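You operate a simulated robot arm through the tools that you are given. There is no shell and no other tool. Be economical: measure what you need, move in short steps, check, and stop when the job is done.

Carry out the task below with a simulated two-armed robot. There is one attempt and no reset: what you move stays moved.

## Task
Take the rag from the top of the window table and lay it out flat on the top of the ledger table.

The check looks at the end state, three seconds after you hand in, the way a careful person would. Anything else that was tipped, shoved, dropped, spilled or broken makes it a failure.

## Robot
Two 7-joint arms with two-finger parallel grippers on one trunk, on a base that drives. Base frame: it is fixed to the floor where the robot stands at the start and does not move with it; the origin is under the middle of the robot, x ahead of it, y to its left, z up. Readings come in cm, degrees, newtons and seconds.
The left shoulder is at the start at [6, 14.7, 46], the right one opposite. With the tool pointing down near the work surface each hand reaches from about 10 to 66 cm from the robot's upright axis, wherever it stands, measured 20 degrees to its own side. Places, roughly: top of the ledger table [-130, 60, 70]. Payload 3.43 kg a hand.
Tool frame (each hand has its own): the origin (TCP) lies between the finger pads and is the grasp point; the fingertips stand 3 cm ahead of it; z points along the fingers, y is the line along which they close. Largest opening 9.4 cm; finger width 2.8, thickness 1; the body of the gripper, 5 by 9.6 cm, starts 5.5 cm behind the TCP.
Orientation is told as [roll, pitch, yaw] about the base's x, y, z axes, in that order, counted from this pose: with the fingers straight down and closing along the base's y, the tool's x points along the base's -x, its y along +y and its z along -z.

## Interface
- The arms move only by the tool servo_tool. It takes "left_deltas", "right_deltas" or both (then of equal length, played together; a hand with none holds still); each is text: rows parted by semicolons, each of 7 numbers parted by spaces: the shift along the tool's x, y, z in cm, then the turn, a rotation vector about the tool's x, y, z in degrees, then the opening, from 0 (shut) to 1 (fully open). In form: dx dy dz wx wy wz hand; .... A call has 1 to 12 rows; each row is the pose to reach, as a shift and turn from the pose commanded when the call began, along the tool's axes at that moment. Each row takes 0.2 s and may step no farther than 5 cm and 8.6 degrees from the row before; otherwise, or with a gripper value out of range, the whole call is refused. A pose out of reach is approached as far as the arm can. The call stops where the force on the tool passes 40 N (or 10 N more than at its start, if that is more) or the arm is blocked; 0.2 s more then pass. The fingers move at their own pace (about 7.2 cm/s each) and stop on an object; they squeeze with about 38 N. The grip force told is the motor's: it shows also when the fingers shut on nothing. Time passes only in rows, and 0.2 s behind the last, so rows that repeat a pose let the fingers close. It gives the time, the measured TCP pose, the force on the tool (base axes), the opening and the grip force at its end, in the units of the frame above (readings bear some noise), with the torque about the TCP (base axes, N m) and any sound that the robot's microphone picked up, and new pictures: "show" is both (left out), scene, wrist or none (wrist: the cameras of the hands that moved).
- Cameras (640 x 400 px; columns grow to the right, rows downward): "scene" is now at [6.12, 0.62, 111.23]; the picture's right is [0.08, -1.00, 0.00], its down [-0.39, -0.03, -0.92] and it looks along [0.92, 0.07, -0.39] (base axes); focal length 285 px, centre (320, 200). "left" rides on the left gripper at [7.6, -1.4, -10.3] in its tool frame; the picture's right is [0.18, 0.98, 0.00], its down [-0.75, 0.14, -0.64] and it looks along [-0.63, 0.12, 0.77] (tool axes); focal length 243 px, centre (320, 200). "right" rides on the right gripper at [7.6, 1.4, -10.3] in its tool frame; the picture's right is [-0.18, 0.98, 0.00], its down [-0.75, -0.14, -0.64] and it looks along [-0.63, -0.12, 0.77] (tool axes); focal length 243 px, centre (320, 200). There is no depth. A picture from a camera that has moved, and an enlarged one, comes with that camera's place and axes in the base frame and with its lens.
- slide_trunk(by): slides the trunk up (or, below 0, down) by that many cm; the arms and the scene camera ride with it, the base frame stays. It gives what a move gives, with no picture.
- drive_base(legs): drives the robot by 1 to 6 legs, each [ahead, left, turn to the left] in cm, cm and degrees, along the robot's own axes; the way and the turn of a leg run together, so that a leg with both is an arc; at most 150 cm and 180 degrees a leg. The arms and the cameras ride along, it lands a little off, and it stops where it bumps. It gives what a move gives, and a new picture of the scene camera.
- pan_tilt(pan, tilt): turns the head with the scene camera to pan (to the left, within 86 degrees either way) and tilt (down, from -29 to 69), counted from straight ahead of the robot. It gives what a move gives, and a new picture of the scene camera.
- zoom(camera, box): a new picture of the part [left, top, right, bottom] of that camera's present view, enlarged. No time passes.
- close_job(): hands the job in; it is judged then, once.

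Work in short steps. Places have to be worked out from the pictures, the camera data and where the tool is seen: move nearer, look again, correct. Check each grasp and each placing, and mend what went wrong. You have 120 turns and 260 pictures in all, those below and enlarged ones among them. Open the grippers and draw the arms clear of the work before you hand the job in, unless the task says otherwise; then end with one line.

The tools are called after "Request:" by a JSON object that holds its "method" and its "body". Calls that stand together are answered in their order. servo_tool: Moves the arms, as the interface text tells. Its arguments: {"type":"object","properties":{"left_deltas":{"type":"string"},"right_deltas":{"type":"string"},"show":{"type":"string","enum":["both","scene","wrist","none"]}},"required":[]} The other tools are called the same way: slide_trunk (by) slides the trunk up or down; drive_base (legs) drives the base; pan_tilt (pan, tilt) turns the head that bears the scene camera; zoom (camera, box) takes an enlarged picture of a part of a camera's view; close_job () hands the job in.

At the start:

```text
time: 0.0
left_eef_pos: [37.5, 24.97, 89.6]
left_tool_rot: [0.0, 0.1, 0.0]
left_contact_force: [0.6, -0.8, 0.0]
left_torque: [-0.04, 0.01, -0.02]
left_width: 9.39
left_grasp_force: 0.0
right_eef_pos: [43.84, -10.01, 88.52]
right_tool_rot: [0.1, -0.1, -0.1]
right_contact_force: [0.2, -0.4, 0.4]
right_torque: [0.02, 0.01, 0.02]
right_width: 9.41
right_grasp_force: 0.0
trunk travel left (down, up): [-16.8, 8.2]
robot x, y, heading: [-0.36, 0.31, 0.2]
head pan, tilt: [4.7, 23.0]
```

scene: 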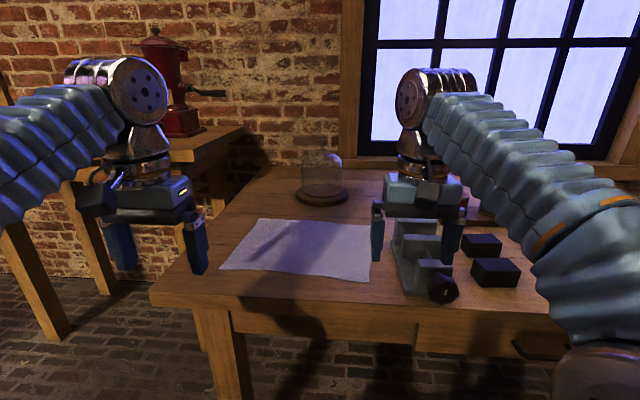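
right: 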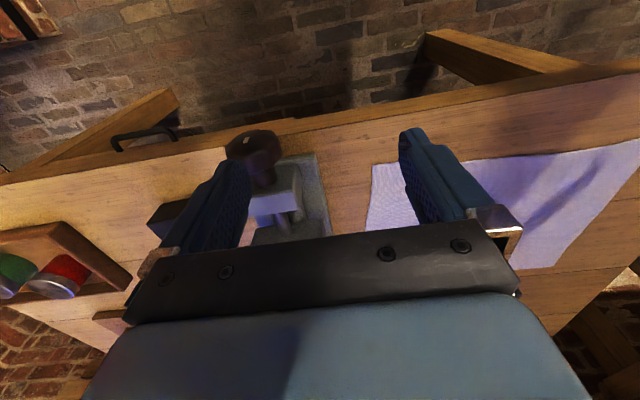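
left: 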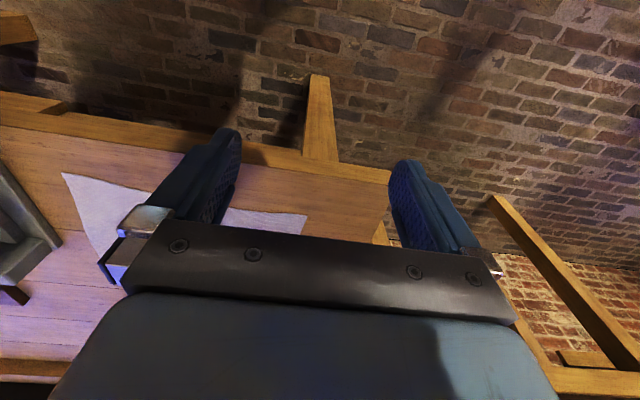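

The rag's near edge looks to run from about (51.5,-5) to (53,25.5) on a top at z≈75. I'll zoom in to confirm this before I plan the pinch.

Request:
{"method": "zoom", "body": {"camera": "scene", "box": [180, 180, 420, 330]}}

Request:
{"method": "zoom", "body": {"camera": "right", "box": [320, 60, 640, 260]}}

```text
2.67 times, centred on (300, 255) of scene
camera zoom: at [6.12, 0.62, 111.23], right [0.08, -1.0, 0.0], down [-0.39, -0.03, -0.92], along [0.92, 0.07, -0.39], focal length 759 px, centre (373, 53)
```

zoom: 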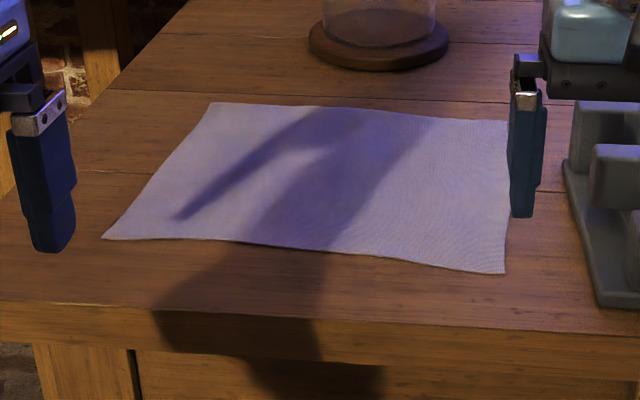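

```text
2.00 times, centred on (480, 160) of right
camera zoom: at [36.25, -8.58, 98.82], right [0.18, 0.98, 0.0], down [0.75, -0.14, 0.64], along [0.63, -0.12, -0.77], focal length 485 px, centre (0, 280)
```

zoom: 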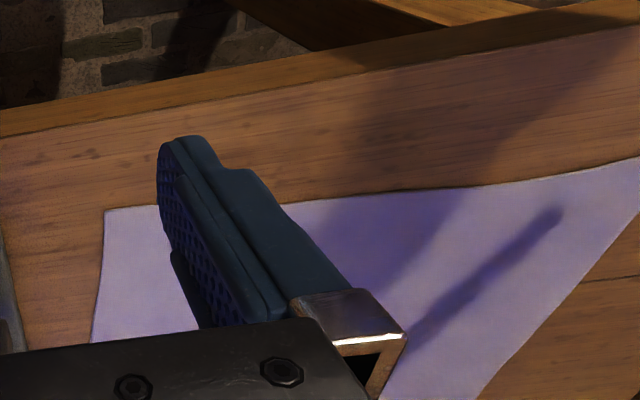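

The rag lies flat, with the grey object just to its right. I'll bring both hands over the two near corners, with the fingers partly closed and the tips about 3 cm above the top.

Request:
{"method": "servo_tool", "body": {"right_deltas": "0 3.75 -1 0 0 0 0.35; 0 7.5 -1 0 0 0 0.35; -4.9 7.5 -1 0 0 0 0.35; -9.7 7.5 0 0 0 0 0.35; -9.7 7.5 4 0 0 0 0.35; -9.7 7.5 7.5 0 0 0 0.35", "left_deltas": "-4.5 -1 0 0 0 0 0.35; -9 -2.5 0 0 0 0 0.35; -13 -2.5 0 0 0 0 0.35; -17.3 -2.5 0 0 0 0 0.35; -17.3 -2.5 4.3 0 0 0 0.35; -17.3 -2.5 8.6 0 0 0 0.35"}}

```text
time: 1.4
left_eef_pos: [54.18, 22.67, 81.0]
left_tool_rot: [-0.1, 0.1, -0.1]
left_contact_force: [-0.2, -0.6, 0.0]
left_torque: [0.02, 0.05, 0.0]
left_width: 3.29
left_grasp_force: 0.0
left hand out of reach, approached as far as the arm can: row 2, 3, 4, 5
right_eef_pos: [53.72, -2.37, 81.07]
right_tool_rot: [0.0, 0.1, 0.0]
right_contact_force: [0.0, -0.2, -0.4]
right_torque: [0.0, 0.05, -0.04]
right_width: 3.3
right_grasp_force: 0.1
right hand out of reach, approached as far as the arm can: row 2, 3, 4, 5
trunk travel left (down, up): [-16.8, 8.2]
robot x, y, heading: [-0.09, -0.13, 0.1]
head pan, tilt: [4.7, 23.0]
camera scene: at [6.22, 0.62, 111.22], right [0.08, -1.0, 0.0], down [-0.39, -0.03, -0.92], along [0.92, 0.07, -0.39], focal length 285 px, centre (320, 200)
camera right: at [46.06, -0.95, 91.35], right [0.18, 0.98, 0.0], down [0.75, -0.14, 0.64], along [0.63, -0.12, -0.77], focal length 243 px, centre (320, 200)
camera left: at [46.68, 21.22, 91.26], right [-0.18, 0.98, 0.0], down [0.75, 0.14, 0.64], along [0.63, 0.12, -0.77], focal length 243 px, centre (320, 200)
```

scene: 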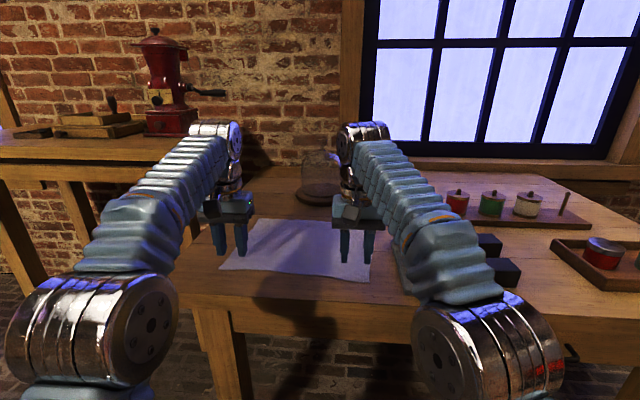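
right: 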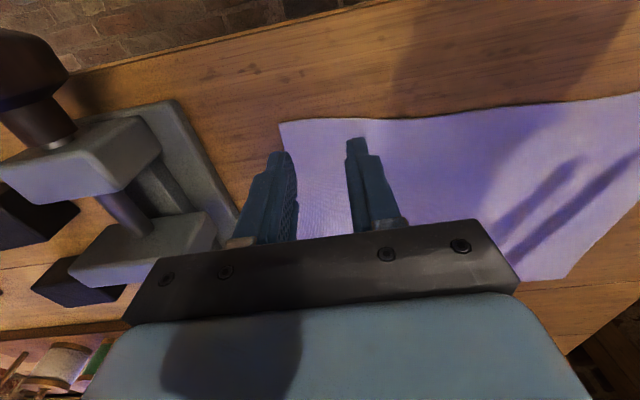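
left: 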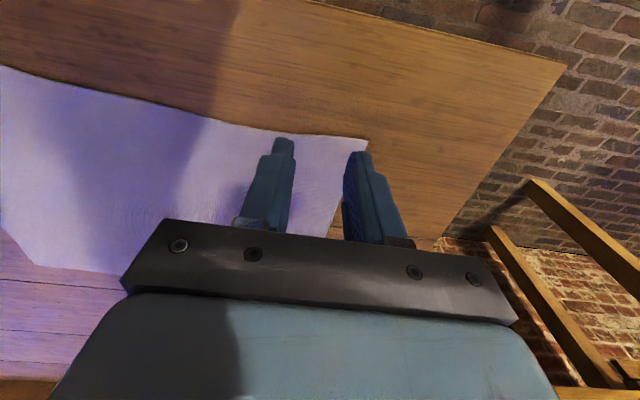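

The corners come out at about (52,-5) and (53.9,26). I'll nudge the left hand forward, then lower both hands until they touch.

Request:
{"method": "servo_tool", "body": {"right_deltas": "-0.2 0 1 0 0 0 0.35; -0.2 0 2 0 0 0 0.35; -0.2 0 2.6 0 0 0 0.35; -0.2 0 3 0 0 0 0.35", "left_deltas": "-1.2 0.3 1 0 0 0 0.35; -1.2 0.3 2 0 0 0 0.35; -1.2 0.3 2.6 0 0 0 0.35; -1.2 0.3 3 0 0 0 0.35", "show": "wrist"}}

```text
time: 2.4
left_eef_pos: [55.86, 22.98, 77.9]
left_tool_rot: [0.1, 0.0, 0.0]
left_contact_force: [0.2, -0.3, -0.7]
left_torque: [0.0, 0.02, 0.02]
left_width: 3.28
left_grasp_force: 0.0
right_eef_pos: [53.8, -2.36, 78.23]
right_tool_rot: [-0.1, 0.1, 0.0]
right_contact_force: [0.1, 0.1, 0.3]
right_torque: [-0.01, 0.0, 0.0]
right_width: 3.28
right_grasp_force: 0.0
trunk travel left (down, up): [-16.8, 8.2]
robot x, y, heading: [-0.41, -0.12, -0.0]
head pan, tilt: [4.7, 23.0]
camera right: at [46.11, -0.89, 88.41], right [0.18, 0.98, 0.0], down [0.75, -0.14, 0.64], along [0.63, -0.12, -0.77], focal length 243 px, centre (320, 200)
camera left: at [48.17, 21.45, 88.12], right [-0.18, 0.98, 0.0], down [0.75, 0.14, 0.64], along [0.63, 0.12, -0.77], focal length 243 px, centre (320, 200)
```

right: 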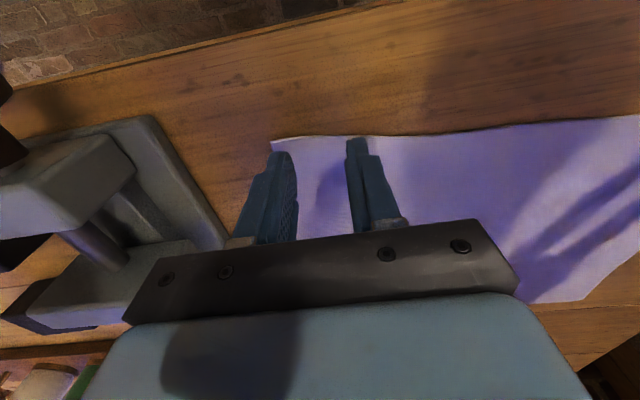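
left: 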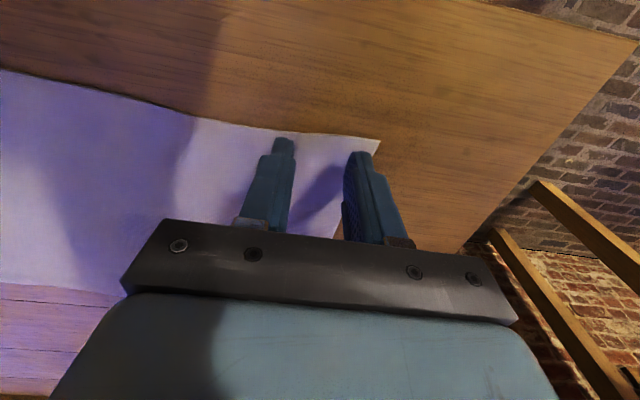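

No contact yet, so the top is slightly lower. I'll shift the left hand 1 cm inward and go on down gently.

Request:
{"method": "servo_tool", "body": {"right_deltas": "0 0.6 0 0 0 0 0.35; 0 0.6 0.5 0 0 0 0.35; 0 0.6 0.8 0 0 0 0.35; 0 0.6 1.1 0 0 0 0.35", "left_deltas": "0 -1 0 0 0 0 0.35; 0 -1 0.4 0 0 0 0.35; 0 -1 0.7 0 0 0 0.35; 0 -1 1.0 0 0 0 0.35", "show": "wrist"}}

```text
time: 3.4
left_eef_pos: [55.81, 21.88, 77.17]
left_tool_rot: [0.0, -0.1, 0.0]
left_contact_force: [0.9, -1.7, 4.2]
left_torque: [-0.02, 0.03, 0.0]
left_width: 3.3
left_grasp_force: 0.2
right_eef_pos: [53.68, -1.79, 77.1]
right_tool_rot: [0.0, -0.3, 0.1]
right_contact_force: [2.4, 0.7, 17.8]
right_torque: [-0.2, -0.01, 0.02]
right_width: 3.29
right_grasp_force: 0.0
trunk travel left (down, up): [-16.8, 8.2]
robot x, y, heading: [0.26, -0.18, 0.2]
head pan, tilt: [4.7, 23.0]
camera right: at [46.07, -0.41, 87.37], right [0.18, 0.98, 0.0], down [0.75, -0.14, 0.65], along [0.64, -0.12, -0.76], focal length 243 px, centre (320, 200)
camera left: at [48.13, 20.42, 87.37], right [-0.18, 0.98, 0.0], down [0.75, 0.14, 0.64], along [0.63, 0.12, -0.77], focal length 243 px, centre (320, 200)
```

right: 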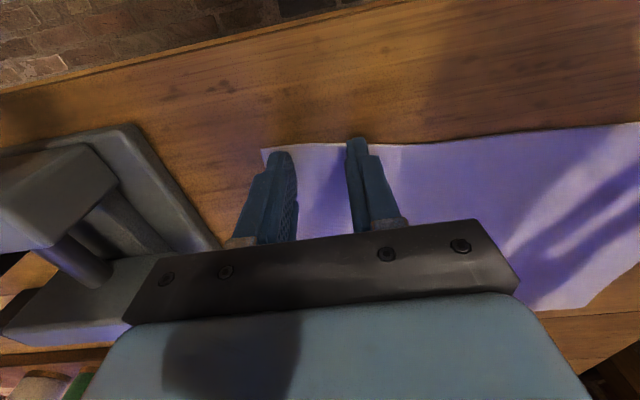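
left: 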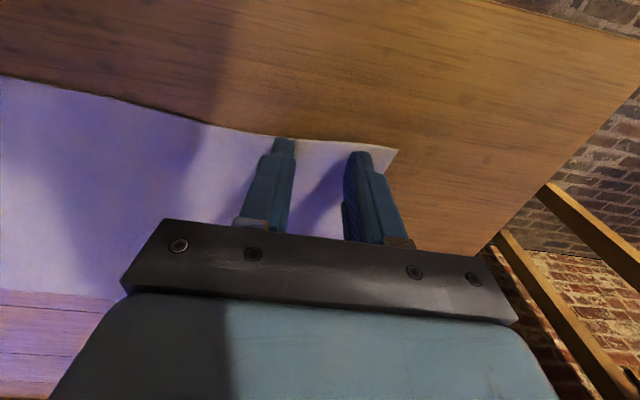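

Both hands are touching, at TCP z≈77.1. I'll close the fingers here, pressing the left a hair more.

Request:
{"method": "servo_tool", "body": {"right_deltas": "0 0 0 0 0 0 0.2; 0 0 0 0 0 0 0; 0 0 0 0 0 0 0; 0 0 0 0 0 0 0", "left_deltas": "0 0 0.2 0 0 0 0.2; 0 0 0.2 0 0 0 0; 0 0 0.2 0 0 0 0; 0 0 0.2 0 0 0 0", "show": "wrist"}}

```text
time: 4.5
left_eef_pos: [55.66, 21.55, 77.15]
left_tool_rot: [-0.4, -0.5, -0.3]
left_contact_force: [-3.1, -7.7, 16.4]
left_torque: [-0.14, 0.14, 0.07]
left_width: 0.21
left_grasp_force: 36.7
right_eef_pos: [53.61, -1.7, 77.16]
right_tool_rot: [0.4, -0.5, 0.3]
right_contact_force: [-0.2, 6.0, 14.2]
right_torque: [0.15, 0.03, -0.04]
right_width: 0.16
right_grasp_force: 36.2
trunk travel left (down, up): [-16.8, 8.2]
robot x, y, heading: [0.16, -0.23, 0.0]
head pan, tilt: [4.7, 23.0]
stopped in row 4 (left hand): the force on the tool passed its limit at 41 N (the readings are from after the stop); the commanded pose is now the measured one
camera right: at [45.93, -0.33, 87.36], right [0.18, 0.98, 0.01], down [0.75, -0.14, 0.65], along [0.64, -0.11, -0.76], focal length 243 px, centre (320, 200)
camera left: at [48.0, 20.25, 87.3], right [-0.18, 0.98, -0.01], down [0.75, 0.14, 0.65], along [0.64, 0.11, -0.76], focal length 243 px, centre (320, 200)
```

right: 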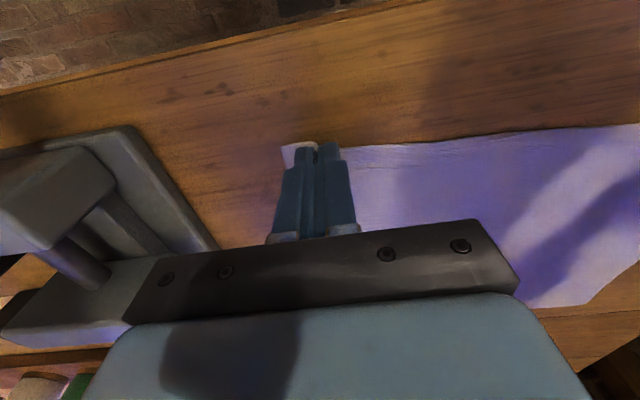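
left: 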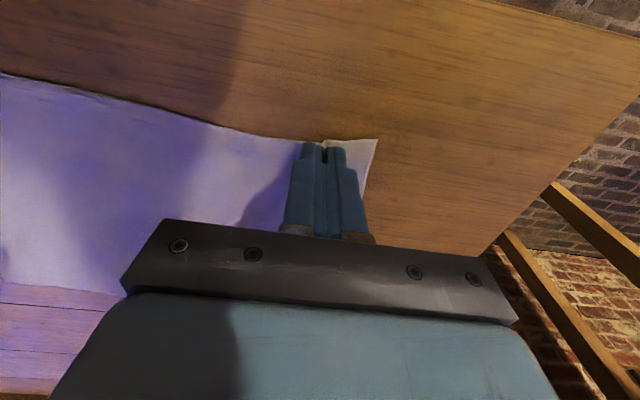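

Both grips close to about 0.2 cm with what looks like a fold of cloth between the pads. I'll lift a few cm to test that.

Request:
{"method": "servo_tool", "body": {"right_deltas": "0 0 -1.5 0 0 0 0; 0 0 -3 0 0 0 0; 0 0 -5 0 0 0 0", "left_deltas": "0 0 -1.5 0 0 0 0; 0 0 -3 0 0 0 0; 0 0 -5 0 0 0 0"}}

```text
time: 5.3
left_eef_pos: [55.75, 21.82, 81.96]
left_tool_rot: [-0.2, -0.2, 0.0]
left_contact_force: [-0.2, -7.6, 0.4]
left_torque: [-0.21, 0.05, -0.01]
left_width: 0.21
left_grasp_force: 36.9
right_eef_pos: [53.79, -1.4, 82.07]
right_tool_rot: [0.0, 0.0, 0.1]
right_contact_force: [1.3, 7.1, -0.5]
right_torque: [0.23, 0.01, 0.0]
right_width: 0.15
right_grasp_force: 36.2
trunk travel left (down, up): [-16.8, 8.2]
robot x, y, heading: [0.17, 0.31, -0.0]
head pan, tilt: [4.7, 23.0]
camera scene: at [6.14, 0.61, 111.22], right [0.08, -1.0, 0.0], down [-0.39, -0.03, -0.92], along [0.92, 0.07, -0.39], focal length 285 px, centre (320, 200)
camera right: at [46.2, -0.15, 92.25], right [0.18, 0.98, 0.0], down [0.75, -0.14, 0.64], along [0.63, -0.12, -0.77], focal length 243 px, centre (320, 200)
camera left: at [48.12, 20.46, 92.13], right [-0.18, 0.98, 0.0], down [0.75, 0.14, 0.64], along [0.63, 0.11, -0.77], focal length 243 px, centre (320, 200)
```

scene: 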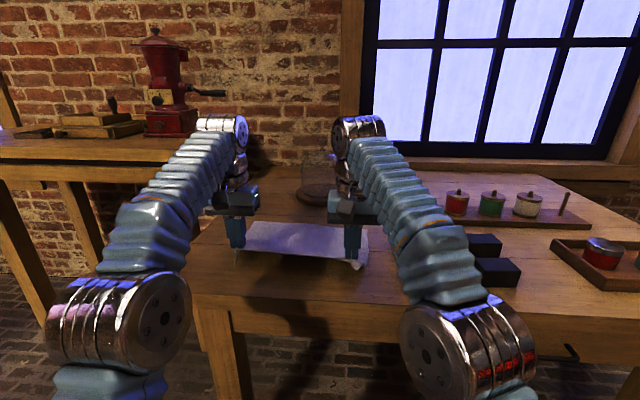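
right: 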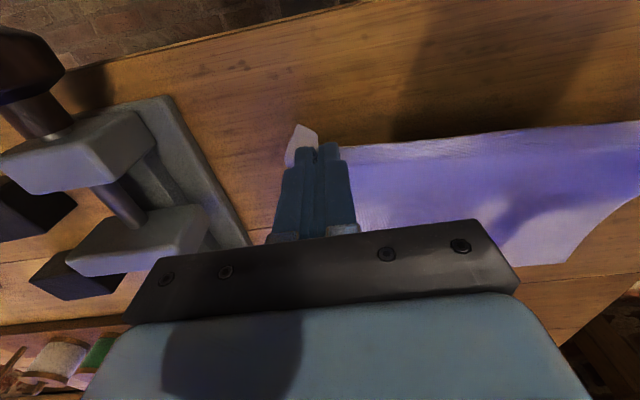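
left: 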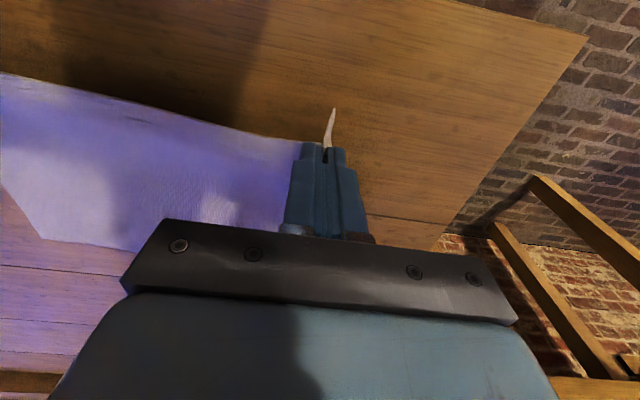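

Both corners are held, with about 7 N of tension across the cloth. I'll ease the hands together slightly, then draw them back and up so the cloth clears toward the robot.

Request:
{"method": "servo_tool", "body": {"right_deltas": "0 0.3 0 0 0 0 0; 2 0.3 -2 0 0 0 0; 5 0.3 -4.5 0 0 0 0; 8 0.3 -7 0 0 0 0; 11.5 0.3 -8.5 0 0 0 0; 15 0.3 -9.5 0 0 0 0; 18 0.3 -10 0 0 0 0", "left_deltas": "0 -0.3 0 0 0 0 0; 2 -0.3 -2 0 0 0 0; 5 -0.3 -4.5 0 0 0 0; 8.5 -0.3 -7 0 0 0 0; 12.5 -0.3 -8.5 0 0 0 0; 16.5 -0.3 -9.5 0 0 0 0; 20 -0.3 -10 0 0 0 0"}}

Request:
{"method": "slide_trunk", "body": {"by": 8}}

```text
time: 6.9
left_eef_pos: [35.49, 21.11, 91.91]
left_tool_rot: [-0.1, -0.3, -0.4]
left_contact_force: [-1.8, -23.6, -0.3]
left_torque: [-0.67, 0.09, -0.01]
left_width: 0.22
left_grasp_force: 36.8
right_eef_pos: [33.57, -3.63, 91.86]
right_tool_rot: [0.4, -0.3, 0.2]
right_contact_force: [0.4, 21.8, -0.1]
right_torque: [0.77, -0.05, 0.06]
right_width: 0.17
right_grasp_force: 36.6
right hand out of reach, approached as far as the arm can: row 3, 4, 5, 6, 7
trunk travel left (down, up): [-16.8, 8.2]
robot x, y, heading: [-0.27, 0.08, -0.3]
head pan, tilt: [4.7, 23.0]
camera scene: at [5.96, 0.42, 111.26], right [0.08, -1.0, 0.0], down [-0.39, -0.03, -0.92], along [0.92, 0.08, -0.39], focal length 285 px, centre (320, 200)
camera right: at [25.88, -2.33, 102.06], right [0.18, 0.98, 0.01], down [0.75, -0.14, 0.65], along [0.64, -0.11, -0.76], focal length 243 px, centre (320, 200)
camera left: at [27.81, 19.69, 102.03], right [-0.18, 0.98, 0.0], down [0.75, 0.14, 0.65], along [0.64, 0.11, -0.76], focal length 243 px, centre (320, 200)
```

scene: 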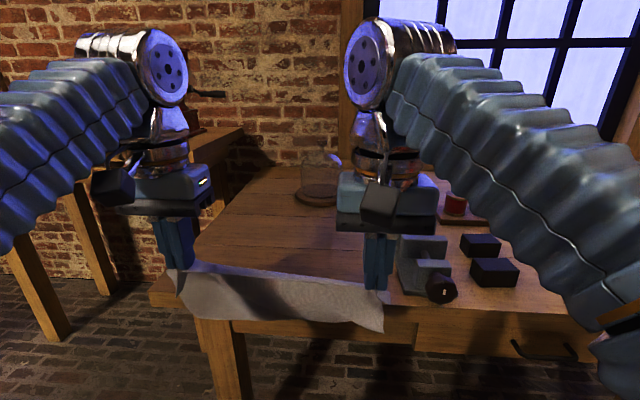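
right: 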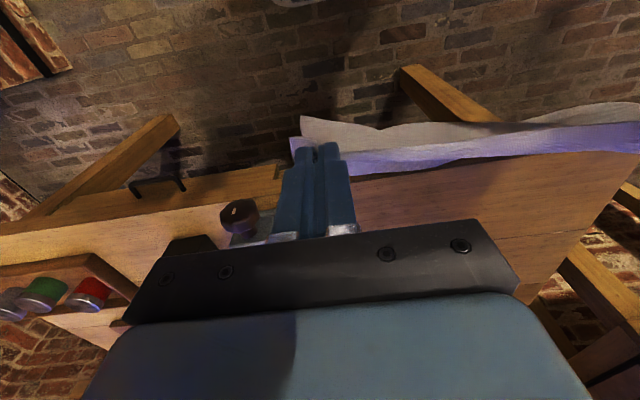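
left: 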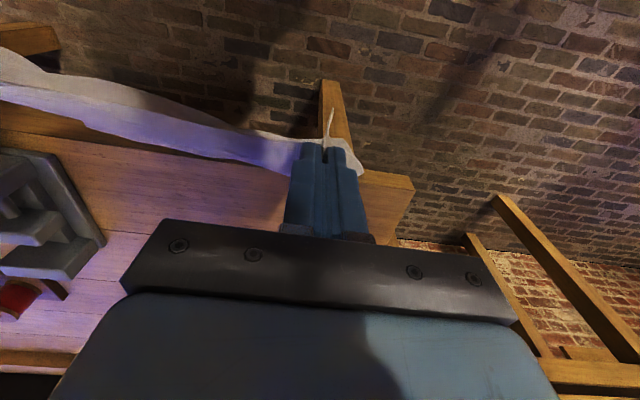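

```text
time: 8.1
left_eef_pos: [35.66, 21.36, 99.67]
left_tool_rot: [-0.2, -0.2, -0.2]
left_contact_force: [-2.0, -27.1, -0.7]
left_torque: [-0.88, 0.07, 0.01]
left_width: 0.21
left_grasp_force: 37.0
right_eef_pos: [33.64, -3.52, 99.79]
right_tool_rot: [0.2, -0.2, 0.2]
right_contact_force: [2.8, 27.5, -0.6]
right_torque: [0.82, -0.05, 0.08]
right_width: 0.17
right_grasp_force: 36.7
trunk travel left (down, up): [-24.8, 0.2]
robot x, y, heading: [0.16, -0.11, -0.1]
head pan, tilt: [4.7, 23.0]
```

Reach limits held the right hand outward, so the cloth is stretched to about 27 N. I'll bring the left hand in to slacken it.

Request:
{"method": "servo_tool", "body": {"left_deltas": "0 -0.8 0 0 0 0 0; 0 -1.8 0 0 0 0 0; 0 -1.8 0 0 0 0 0", "right_deltas": "0 0 0 0 0 0 0; 0 0 0 0 0 0 0; 0 0 0 0 0 0 0", "show": "scene"}}

```text
time: 8.9
left_eef_pos: [35.5, 19.66, 99.71]
left_tool_rot: [0.0, -0.2, 0.0]
left_contact_force: [0.2, -2.8, -0.3]
left_torque: [-0.1, 0.02, -0.01]
left_width: 0.23
left_grasp_force: 36.8
right_eef_pos: [33.84, -3.63, 99.68]
right_tool_rot: [0.0, -0.2, -0.1]
right_contact_force: [0.3, 1.3, 0.3]
right_torque: [0.04, 0.01, -0.01]
right_width: 0.15
right_grasp_force: 36.4
trunk travel left (down, up): [-24.8, 0.2]
robot x, y, heading: [0.27, -0.24, -0.0]
head pan, tilt: [4.7, 23.0]
camera scene: at [6.13, 0.61, 119.23], right [0.08, -1.0, 0.0], down [-0.39, -0.03, -0.92], along [0.92, 0.07, -0.39], focal length 285 px, centre (320, 200)
```

scene: 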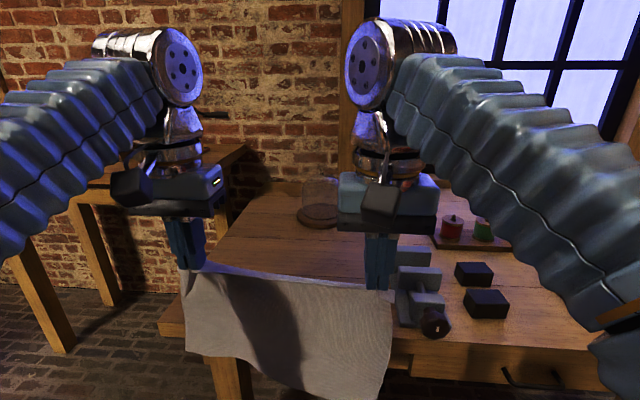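

The tension is gone and the rag hangs free. I'll back off 35 cm, then turn left 90° to look at the ledger table.

Request:
{"method": "drive_base", "body": {"legs": [[-35, 0, 0], [0, 0, 90]]}}

Request:
{"method": "pan_tilt", "body": {"pan": 60, "tilt": 25}}

```text
time: 14.9
left_eef_pos: [-53.28, 35.72, 99.69]
left_tool_rot: [-0.2, -0.2, 89.2]
left_contact_force: [1.7, -0.6, 0.6]
left_torque: [0.0, -0.06, -0.08]
left_width: 0.21
left_grasp_force: 36.7
right_eef_pos: [-30.18, 33.65, 99.75]
right_tool_rot: [0.3, -0.2, 89.4]
right_contact_force: [-1.5, 0.7, -0.1]
right_torque: [0.01, 0.05, -0.02]
right_width: 0.15
right_grasp_force: 36.6
trunk travel left (down, up): [-24.8, 0.2]
robot x, y, heading: [-34.31, -0.39, 89.3]
head pan, tilt: [4.7, 23.0]
camera scene: at [-34.89, 6.04, 119.23], right [1.0, 0.07, 0.0], down [0.03, -0.39, -0.92], along [-0.06, 0.92, -0.39], focal length 285 px, centre (320, 200)
```

scene: 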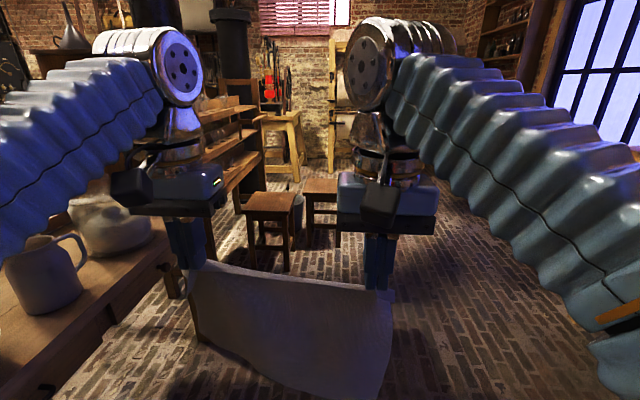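

```text
time: 16.1
left_eef_pos: [-53.38, 35.82, 99.73]
left_tool_rot: [-0.2, -0.1, 89.3]
left_contact_force: [1.6, 0.4, -0.5]
left_torque: [0.0, -0.07, -0.04]
left_width: 0.23
left_grasp_force: 36.7
right_eef_pos: [-30.22, 33.58, 99.82]
right_tool_rot: [0.2, -0.1, 89.4]
right_contact_force: [-1.5, -0.2, -1.0]
right_torque: [0.0, 0.03, -0.06]
right_width: 0.18
right_grasp_force: 36.8
trunk travel left (down, up): [-24.8, 0.2]
robot x, y, heading: [-34.03, -0.2, 89.3]
head pan, tilt: [60.0, 25.0]
camera scene: at [-42.17, 1.51, 118.9], right [0.51, 0.86, 0.0], down [0.36, -0.22, -0.91], along [-0.78, 0.46, -0.42], focal length 285 px, centre (320, 200)
```

scene: 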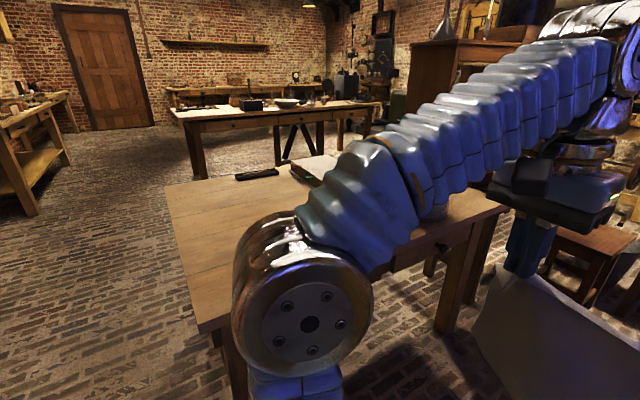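

The near table is the ledger table: its edge is at x≈-91 and it runs from y≈0 to 114, with items on its farther half. I'll turn to face it and look.

Request:
{"method": "drive_base", "body": {"legs": [[0, 0, 90]]}}

Request:
{"method": "pan_tilt", "body": {"pan": -25, "tilt": 30}}

```text
time: 20.2
left_eef_pos: [-71.31, -16.45, 99.73]
left_tool_rot: [-0.2, -0.2, 174.8]
left_contact_force: [0.0, 0.5, -0.6]
left_torque: [0.07, -0.03, -0.07]
left_width: 0.22
left_grasp_force: 36.8
right_eef_pos: [-67.17, 6.51, 99.84]
right_tool_rot: [0.3, -0.2, 175.0]
right_contact_force: [-0.2, -1.1, -0.3]
right_torque: [-0.05, 0.02, -0.05]
right_width: 0.16
right_grasp_force: 36.5
trunk travel left (down, up): [-24.8, 0.2]
robot x, y, heading: [-33.84, -0.13, 174.9]
head pan, tilt: [60.0, 25.0]
camera scene: at [-36.53, -8.01, 118.9], right [-0.82, 0.58, 0.0], down [0.24, 0.35, -0.91], along [-0.52, -0.74, -0.42], focal length 285 px, centre (320, 200)
```

scene: 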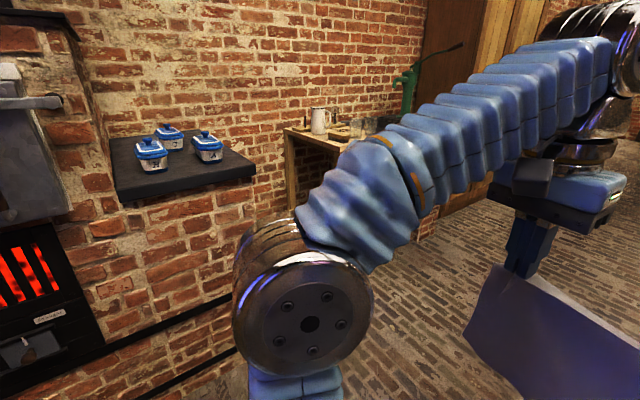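

```text
time: 21.8
left_eef_pos: [-71.28, -16.35, 99.66]
left_tool_rot: [-0.2, -0.2, 174.7]
left_contact_force: [-0.1, 0.7, -0.3]
left_torque: [0.05, -0.01, -0.06]
left_width: 0.22
left_grasp_force: 36.8
right_eef_pos: [-67.43, 6.59, 99.76]
right_tool_rot: [0.2, -0.2, 175.0]
right_contact_force: [-0.8, -1.6, -0.5]
right_torque: [-0.03, 0.02, -0.03]
right_width: 0.18
right_grasp_force: 36.3
trunk travel left (down, up): [-24.8, 0.2]
robot x, y, heading: [-34.15, -0.15, 174.9]
head pan, tilt: [-25.0, 30.0]
camera scene: at [-39.06, 4.05, 118.11], right [0.5, 0.87, 0.0], down [0.43, -0.25, -0.87], along [-0.75, 0.43, -0.5], focal length 285 px, centre (320, 200)
```

scene: 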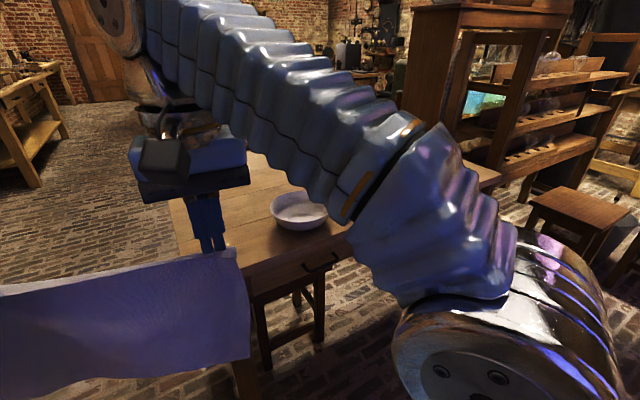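

The arm blocks the view. I'll strafe right to y≈28, square up the heading and look straight ahead between the arms.

Request:
{"method": "drive_base", "body": {"legs": [[0, -28, 5]]}}

Request:
{"method": "pan_tilt", "body": {"pan": 4, "tilt": 30}}

```text
time: 23.8
left_eef_pos: [-68.46, 8.34, 99.76]
left_tool_rot: [-0.2, -0.2, 179.6]
left_contact_force: [-0.3, 1.8, 0.1]
left_torque: [0.02, -0.01, -0.01]
left_width: 0.18
left_grasp_force: 37.1
right_eef_pos: [-66.46, 31.55, 99.75]
right_tool_rot: [0.1, -0.2, 179.9]
right_contact_force: [-0.4, -1.3, 0.2]
right_torque: [-0.05, 0.0, -0.06]
right_width: 0.16
right_grasp_force: 35.9
trunk travel left (down, up): [-24.8, 0.2]
robot x, y, heading: [-32.6, 27.75, 179.3]
head pan, tilt: [-25.0, 30.0]
camera scene: at [-38.11, 31.6, 118.11], right [0.43, 0.91, 0.0], down [0.45, -0.21, -0.87], along [-0.78, 0.37, -0.5], focal length 285 px, centre (320, 200)
```

scene: 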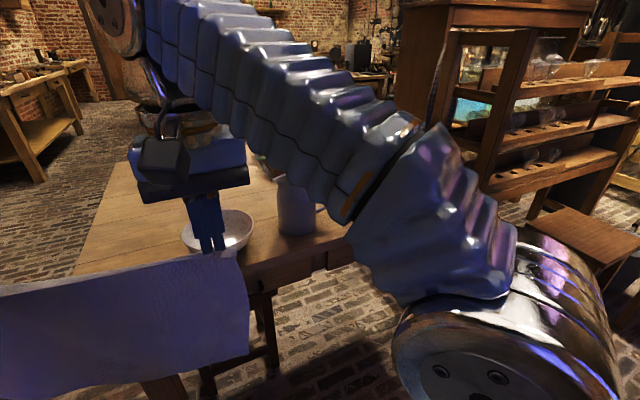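

```text
time: 24.7
left_eef_pos: [-68.48, 8.55, 99.81]
left_tool_rot: [-0.3, -0.1, 179.7]
left_contact_force: [0.4, 2.6, 0.3]
left_torque: [0.06, 0.03, -0.05]
left_width: 0.18
left_grasp_force: 36.8
right_eef_pos: [-66.56, 31.52, 99.8]
right_tool_rot: [0.3, -0.2, 179.9]
right_contact_force: [0.2, -0.9, 0.2]
right_torque: [-0.04, 0.03, -0.03]
right_width: 0.13
right_grasp_force: 36.4
trunk travel left (down, up): [-24.8, 0.2]
robot x, y, heading: [-32.92, 27.8, 179.7]
head pan, tilt: [4.0, 30.0]
camera scene: at [-38.95, 27.17, 118.11], right [-0.07, 1.0, 0.0], down [0.5, 0.03, -0.87], along [-0.86, -0.06, -0.5], focal length 285 px, centre (320, 200)
```

scene: 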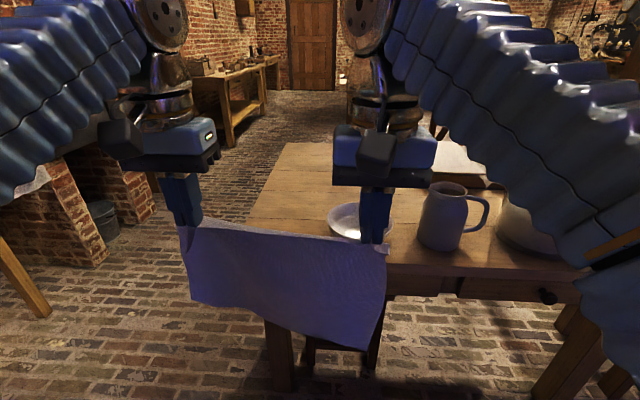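

The bowl is at about (-109,31) and the mug at (-99,54), with a pen and book near (-172,40). The end strip, x -165…-122 and y 0…30, is free. I'll approach from the table's y=0 end facing +y, so I strafe left first and then turn right.

Request:
{"method": "drive_base", "body": {"legs": [[0, 80, 0], [0, 0, -90]]}}

Request:
{"method": "pan_tilt", "body": {"pan": 75, "tilt": 25}}

```text
time: 32.7
left_eef_pos: [-54.18, -17.09, 99.84]
left_tool_rot: [-0.3, -0.2, 92.7]
left_contact_force: [0.8, -0.9, -0.8]
left_torque: [-0.02, -0.01, 0.04]
left_width: 0.17
left_grasp_force: 36.9
right_eef_pos: [-31.02, -17.77, 99.71]
right_tool_rot: [0.2, -0.3, 93.2]
right_contact_force: [-0.8, -0.3, 0.0]
right_torque: [0.01, 0.05, 0.05]
right_width: 0.16
right_grasp_force: 36.2
trunk travel left (down, up): [-24.8, 0.2]
robot x, y, heading: [-32.71, -51.78, 93.0]
head pan, tilt: [4.0, 30.0]
camera scene: at [-33.79, -45.76, 118.11], right [0.99, 0.12, 0.0], down [0.06, -0.5, -0.87], along [-0.11, 0.86, -0.5], focal length 285 px, centre (320, 200)
```

scene: 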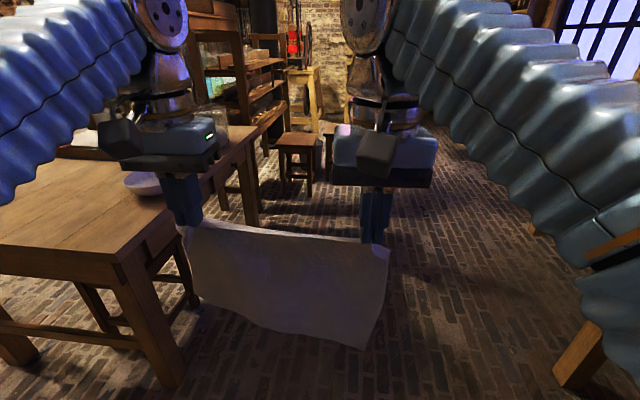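

```text
time: 34.1
left_eef_pos: [-54.32, -16.98, 99.77]
left_tool_rot: [-0.2, -0.2, 92.9]
left_contact_force: [2.2, -0.2, 0.6]
left_torque: [0.02, -0.07, 0.0]
left_width: 0.22
left_grasp_force: 36.7
right_eef_pos: [-30.94, -17.87, 99.79]
right_tool_rot: [0.1, -0.2, 93.1]
right_contact_force: [-1.1, 0.6, -0.7]
right_torque: [0.0, 0.07, 0.04]
right_width: 0.16
right_grasp_force: 36.4
trunk travel left (down, up): [-24.8, 0.2]
robot x, y, heading: [-32.43, -51.77, 92.8]
head pan, tilt: [75.0, 25.0]
camera scene: at [-41.7, -52.82, 118.9], right [0.21, 0.98, 0.0], down [0.41, -0.09, -0.91], along [-0.89, 0.19, -0.42], focal length 285 px, centre (320, 200)
```

scene: 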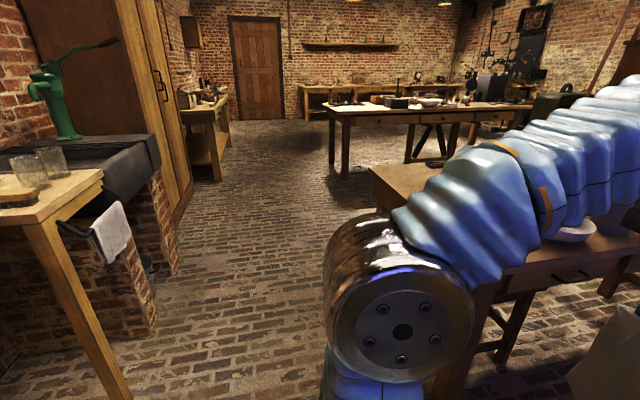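

The way along the table end is clear: the sink side is at y≈-115 and the table edge at y≈0. I'll square up and strafe left about 103 cm, so the rag centres near x=-145.

Request:
{"method": "drive_base", "body": {"legs": [[0, 0, -3], [0, 103, 0]]}}

Request:
{"method": "pan_tilt", "body": {"pan": 5, "tilt": 35}}

```text
time: 39.8
left_eef_pos: [-154.85, -15.71, 99.78]
left_tool_rot: [-0.2, -0.1, 89.5]
left_contact_force: [1.4, 0.1, 0.7]
left_torque: [-0.03, -0.09, 0.04]
left_width: 0.2
left_grasp_force: 36.7
right_eef_pos: [-131.6, -17.78, 99.73]
right_tool_rot: [0.2, -0.2, 89.8]
right_contact_force: [-2.0, 0.8, 0.2]
right_torque: [0.01, 0.09, 0.03]
right_width: 0.16
right_grasp_force: 35.7
trunk travel left (down, up): [-24.8, 0.2]
robot x, y, heading: [-135.56, -51.54, 89.8]
head pan, tilt: [75.0, 25.0]
camera scene: at [-144.44, -52.05, 118.9], right [0.26, 0.96, 0.0], down [0.41, -0.11, -0.91], along [-0.87, 0.24, -0.42], focal length 285 px, centre (320, 200)
```

scene: 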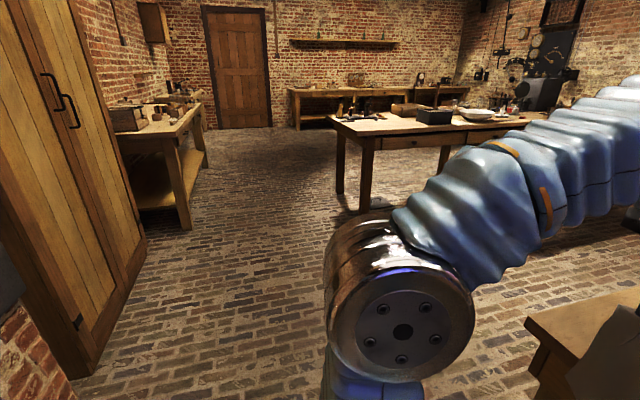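

```text
time: 41.2
left_eef_pos: [-154.86, -15.57, 99.71]
left_tool_rot: [-0.2, -0.2, 89.6]
left_contact_force: [1.9, -0.1, -0.6]
left_torque: [-0.05, -0.04, 0.02]
left_width: 0.2
left_grasp_force: 36.8
right_eef_pos: [-131.65, -17.82, 99.74]
right_tool_rot: [0.1, -0.1, 89.8]
right_contact_force: [-2.1, 0.5, -0.2]
right_torque: [0.04, 0.12, 0.06]
right_width: 0.15
right_grasp_force: 36.5
trunk travel left (down, up): [-24.8, 0.2]
robot x, y, heading: [-135.51, -51.36, 89.7]
head pan, tilt: [5.0, 35.0]
camera scene: at [-136.28, -45.71, 117.33], right [1.0, 0.08, 0.0], down [0.05, -0.57, -0.82], along [-0.07, 0.82, -0.57], focal length 285 px, centre (320, 200)
```

scene: 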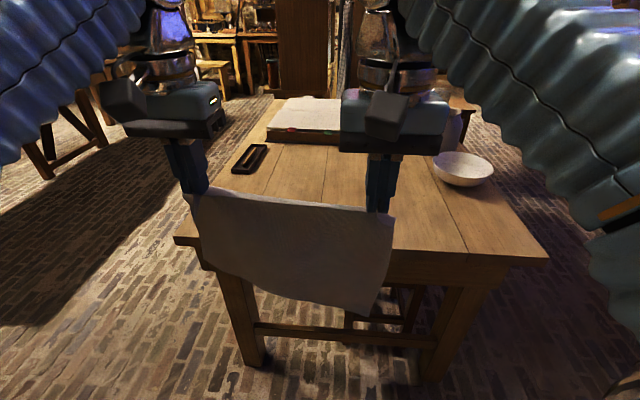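

I now have a clear view: there is free space x -165…-112, y 3…35. The plan is to tilt the hands forward for reach, set the hem down at y≈28, then lower and pull back. First I'll look down to check the base clearance to the table.

Request:
{"method": "pan_tilt", "body": {"pan": 0, "tilt": 69}}

```text
time: 42.2
left_eef_pos: [-154.76, -15.62, 99.73]
left_tool_rot: [-0.3, -0.3, 89.6]
left_contact_force: [1.7, 0.4, 0.5]
left_torque: [-0.01, -0.06, 0.04]
left_width: 0.21
left_grasp_force: 37.1
right_eef_pos: [-131.6, -17.69, 99.8]
right_tool_rot: [0.1, -0.2, 89.8]
right_contact_force: [-1.8, 0.4, -0.2]
right_torque: [0.02, 0.08, 0.06]
right_width: 0.17
right_grasp_force: 36.3
trunk travel left (down, up): [-24.8, 0.2]
robot x, y, heading: [-135.51, -51.52, 90.0]
head pan, tilt: [0.0, 68.8]
camera scene: at [-135.53, -48.89, 112.96], right [1.0, -0.01, 0.0], down [-0.01, -0.93, -0.36], along [0.0, 0.36, -0.93], focal length 285 px, centre (320, 200)
```

scene: 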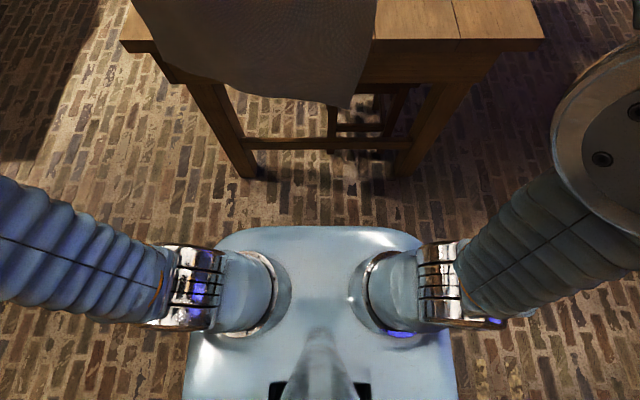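

The body front is about 20 cm ahead of the axis and the table edge is at y≈1.8, so there is room. The hem, at z≈74.5, clears the top. I'll drive ahead 20 cm.

Request:
{"method": "drive_base", "body": {"legs": [[20, 0, 0]]}}

Request:
{"method": "pan_tilt", "body": {"pan": 0, "tilt": 45}}

```text
time: 43.9
left_eef_pos: [-154.65, 4.69, 99.82]
left_tool_rot: [-0.3, -0.3, 89.6]
left_contact_force: [1.6, -0.4, 0.0]
left_torque: [-0.01, -0.06, 0.05]
left_width: 0.19
left_grasp_force: 36.4
right_eef_pos: [-131.6, 2.65, 99.73]
right_tool_rot: [0.1, -0.3, 89.9]
right_contact_force: [-2.3, -0.1, -0.6]
right_torque: [0.03, 0.07, 0.03]
right_width: 0.17
right_grasp_force: 36.4
trunk travel left (down, up): [-24.8, 0.2]
robot x, y, heading: [-135.56, -30.96, 89.6]
head pan, tilt: [0.0, 68.8]
camera scene: at [-135.42, -28.61, 112.96], right [1.0, -0.01, 0.0], down [0.0, -0.93, -0.36], along [0.0, 0.36, -0.93], focal length 285 px, centre (320, 200)
```

scene: 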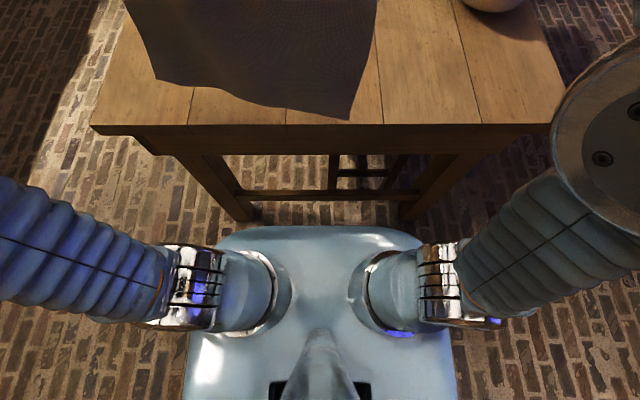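

```text
time: 44.7
left_eef_pos: [-154.65, 4.57, 99.77]
left_tool_rot: [-0.2, -0.2, 89.6]
left_contact_force: [1.7, -0.3, 0.6]
left_torque: [-0.02, -0.05, 0.03]
left_width: 0.19
left_grasp_force: 36.9
right_eef_pos: [-131.66, 2.6, 99.68]
right_tool_rot: [0.2, -0.2, 89.8]
right_contact_force: [-1.4, 0.5, -0.5]
right_torque: [0.0, 0.08, 0.04]
right_width: 0.15
right_grasp_force: 36.0
trunk travel left (down, up): [-24.8, 0.2]
robot x, y, heading: [-135.2, -31.17, 90.0]
head pan, tilt: [0.0, 45.0]
camera scene: at [-135.4, -26.05, 115.84], right [1.0, -0.01, 0.0], down [0.0, -0.71, -0.71], along [0.0, 0.71, -0.71], focal length 285 px, centre (320, 200)
```

scene: 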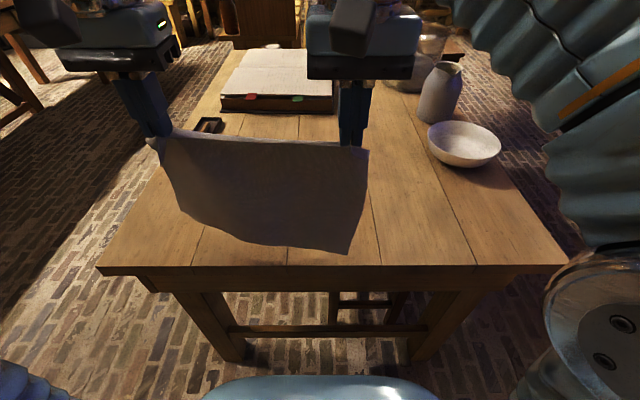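

The cloth hangs just above the table. I'll begin moving the hands forward while tilting the fingers forward, checking reach as I go.

Request:
{"method": "servo_tool", "body": {"left_deltas": "-3 0 0.5 0 -8 0 0; -6 0 1 0 -16 0 0; -9 0 1.5 0 -24 0 0; -12 0 2 0 -32 0 0; -12 0 2 0 -32 0 0", "right_deltas": "-3 -0.5 0.5 0 -8 0 0; -6 -1 1 0 -16 0 0; -9 -1.5 1.5 0 -24 0 0; -12 -2 2 0 -32 0 0; -12 -2 2 0 -32 0 0", "show": "scene"}}

```text
time: 45.9
left_eef_pos: [-154.6, 16.74, 97.55]
left_tool_rot: [-0.2, -32.4, 89.6]
left_contact_force: [12.6, -1.3, 0.3]
left_torque: [-0.02, -0.31, -0.22]
left_width: 0.2
left_grasp_force: 37.3
right_eef_pos: [-129.75, 14.74, 97.96]
right_tool_rot: [0.2, -32.3, 89.8]
right_contact_force: [-12.4, 1.6, -0.4]
right_torque: [0.05, 0.33, 0.19]
right_width: 0.07
right_grasp_force: 35.6
trunk travel left (down, up): [-24.8, 0.2]
robot x, y, heading: [-135.47, -30.72, 89.6]
head pan, tilt: [0.0, 45.0]
camera scene: at [-135.4, -26.03, 115.85], right [1.0, -0.01, 0.0], down [0.0, -0.71, -0.71], along [0.0, 0.71, -0.71], focal length 285 px, centre (320, 200)
```

scene: 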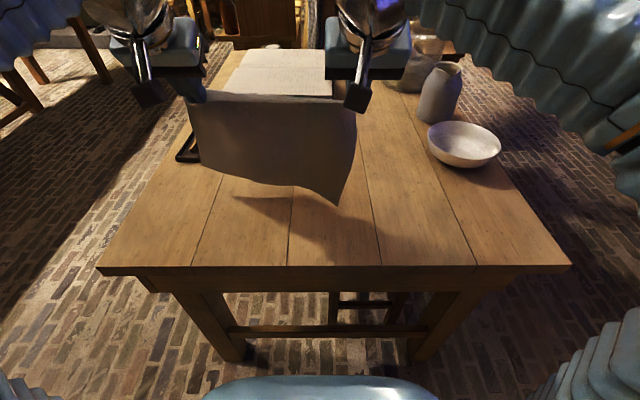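

The right hand had gained reach and stretched the cloth to 12 N. I'll bring it back inward right away, then carry both hands forward to y≈29.

Request:
{"method": "servo_tool", "body": {"left_deltas": "0 0 0 0 0 0 0; -2.3 0 2 0 0 0 0; -4.7 0 4.1 0 0 0 0; -7 0 6.1 0 0 0 0; -9.4 0 8.2 0 0 0 0; -9.4 0 8.2 0 0 0 0", "right_deltas": "0 1.8 0 0 0 0 0; -2.7 1.8 2.4 0 0 0 0; -5.4 1.8 4.8 0 0 0 0; -8.1 1.8 7.2 0 0 0 0; -10.9 1.8 9.6 0 0 0 0; -10.9 1.8 9.6 0 0 0 0"}}

```text
time: 47.3
left_eef_pos: [-154.59, 29.27, 95.64]
left_tool_rot: [-0.1, -32.2, 89.5]
left_contact_force: [0.7, 0.1, 0.3]
left_torque: [0.01, -0.01, 0.05]
left_width: 0.21
left_grasp_force: 36.9
right_eef_pos: [-131.24, 29.05, 95.59]
right_tool_rot: [0.2, -32.1, 89.7]
right_contact_force: [-0.1, 0.2, -0.7]
right_torque: [-0.03, 0.02, 0.01]
right_width: 0.07
right_grasp_force: 35.2
trunk travel left (down, up): [-24.8, 0.2]
robot x, y, heading: [-135.33, -31.14, 89.9]
head pan, tilt: [0.0, 45.0]
camera scene: at [-135.4, -25.99, 115.84], right [1.0, -0.01, 0.0], down [0.0, -0.71, -0.71], along [0.0, 0.71, -0.71], focal length 285 px, centre (320, 200)
camera right: at [-132.61, 17.14, 100.25], right [-0.98, 0.16, 0.1], down [0.14, 0.3, 0.94], along [0.12, 0.94, -0.31], focal length 243 px, centre (320, 200)
camera left: at [-153.18, 17.3, 100.24], right [-0.98, -0.15, -0.1], down [-0.14, 0.3, 0.94], along [-0.11, 0.94, -0.31], focal length 243 px, centre (320, 200)
```

scene: 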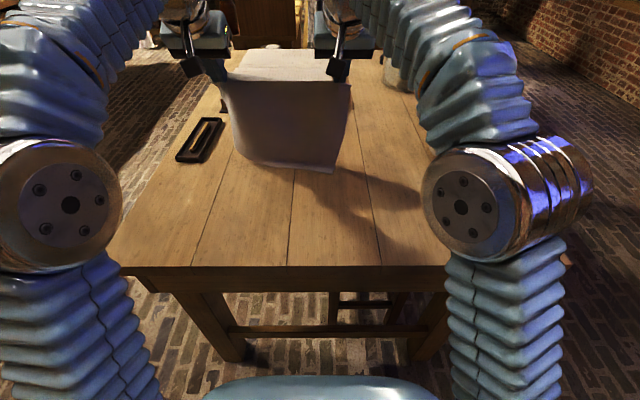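
right: 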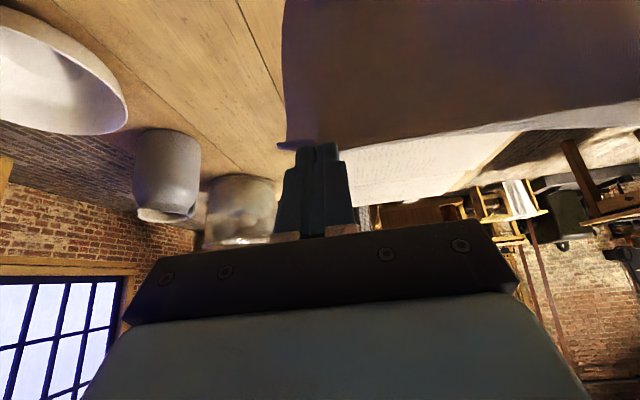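
left: 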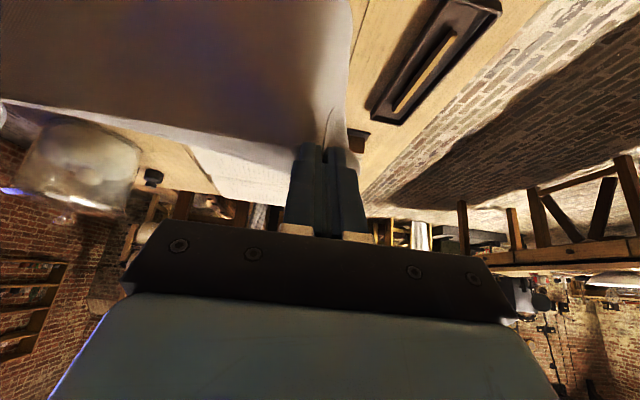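

Both hands are at y≈29 and the hem is just above the table. I'll start the lay-down: set the hem down, then arc back and down while returning the tilt to zero.

Request:
{"method": "servo_tool", "body": {"left_deltas": "2.64 0 0.83 0 0 0 0; 2.64 0 0.83 0 0 0 0; 4.2 0 0.68 0 2 0 0; 5.76 0 0.53 0 4 0 0; 7.8 0 0.68 0 6 0 0; 9.83 0 0.82 0 8 0 0; 12 0 1.17 0 10 0 0; 14.16 0 1.53 0 12 0 0", "right_deltas": "2.64 0 0.83 0 0 0 0; 2.64 0 0.83 0 0 0 0; 4.2 0 0.68 0 2 0 0; 5.76 0 0.53 0 4 0 0; 7.8 0 0.68 0 6 0 0; 9.83 0 0.82 0 8 0 0; 12 0 1.17 0 10 0 0; 14.16 0 1.53 0 12 0 0", "show": "scene"}}

```text
time: 49.1
left_eef_pos: [-154.48, 17.84, 86.96]
left_tool_rot: [-0.2, -20.3, 89.5]
left_contact_force: [1.0, 0.3, -0.6]
left_torque: [-0.08, -0.01, 0.03]
left_width: 0.19
left_grasp_force: 37.0
right_eef_pos: [-131.07, 17.82, 86.72]
right_tool_rot: [0.2, -20.3, 89.8]
right_contact_force: [0.1, 0.2, -0.1]
right_torque: [0.0, 0.0, 0.0]
right_width: 0.04
right_grasp_force: 34.8
trunk travel left (down, up): [-24.8, 0.2]
robot x, y, heading: [-135.1, -30.71, 89.5]
head pan, tilt: [0.0, 45.0]
camera scene: at [-135.41, -26.04, 115.85], right [1.0, -0.01, 0.0], down [0.0, -0.71, -0.71], along [0.0, 0.71, -0.71], focal length 285 px, centre (320, 200)
```

scene: 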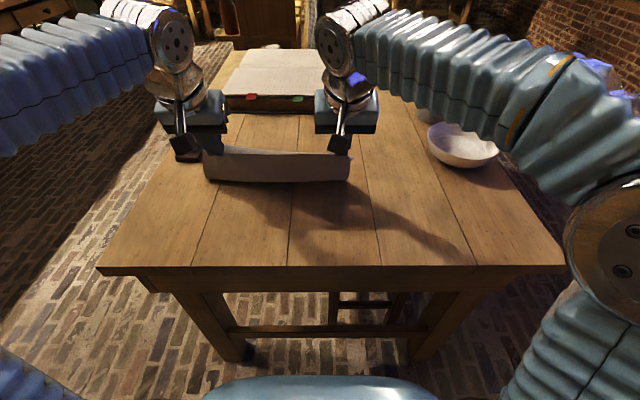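

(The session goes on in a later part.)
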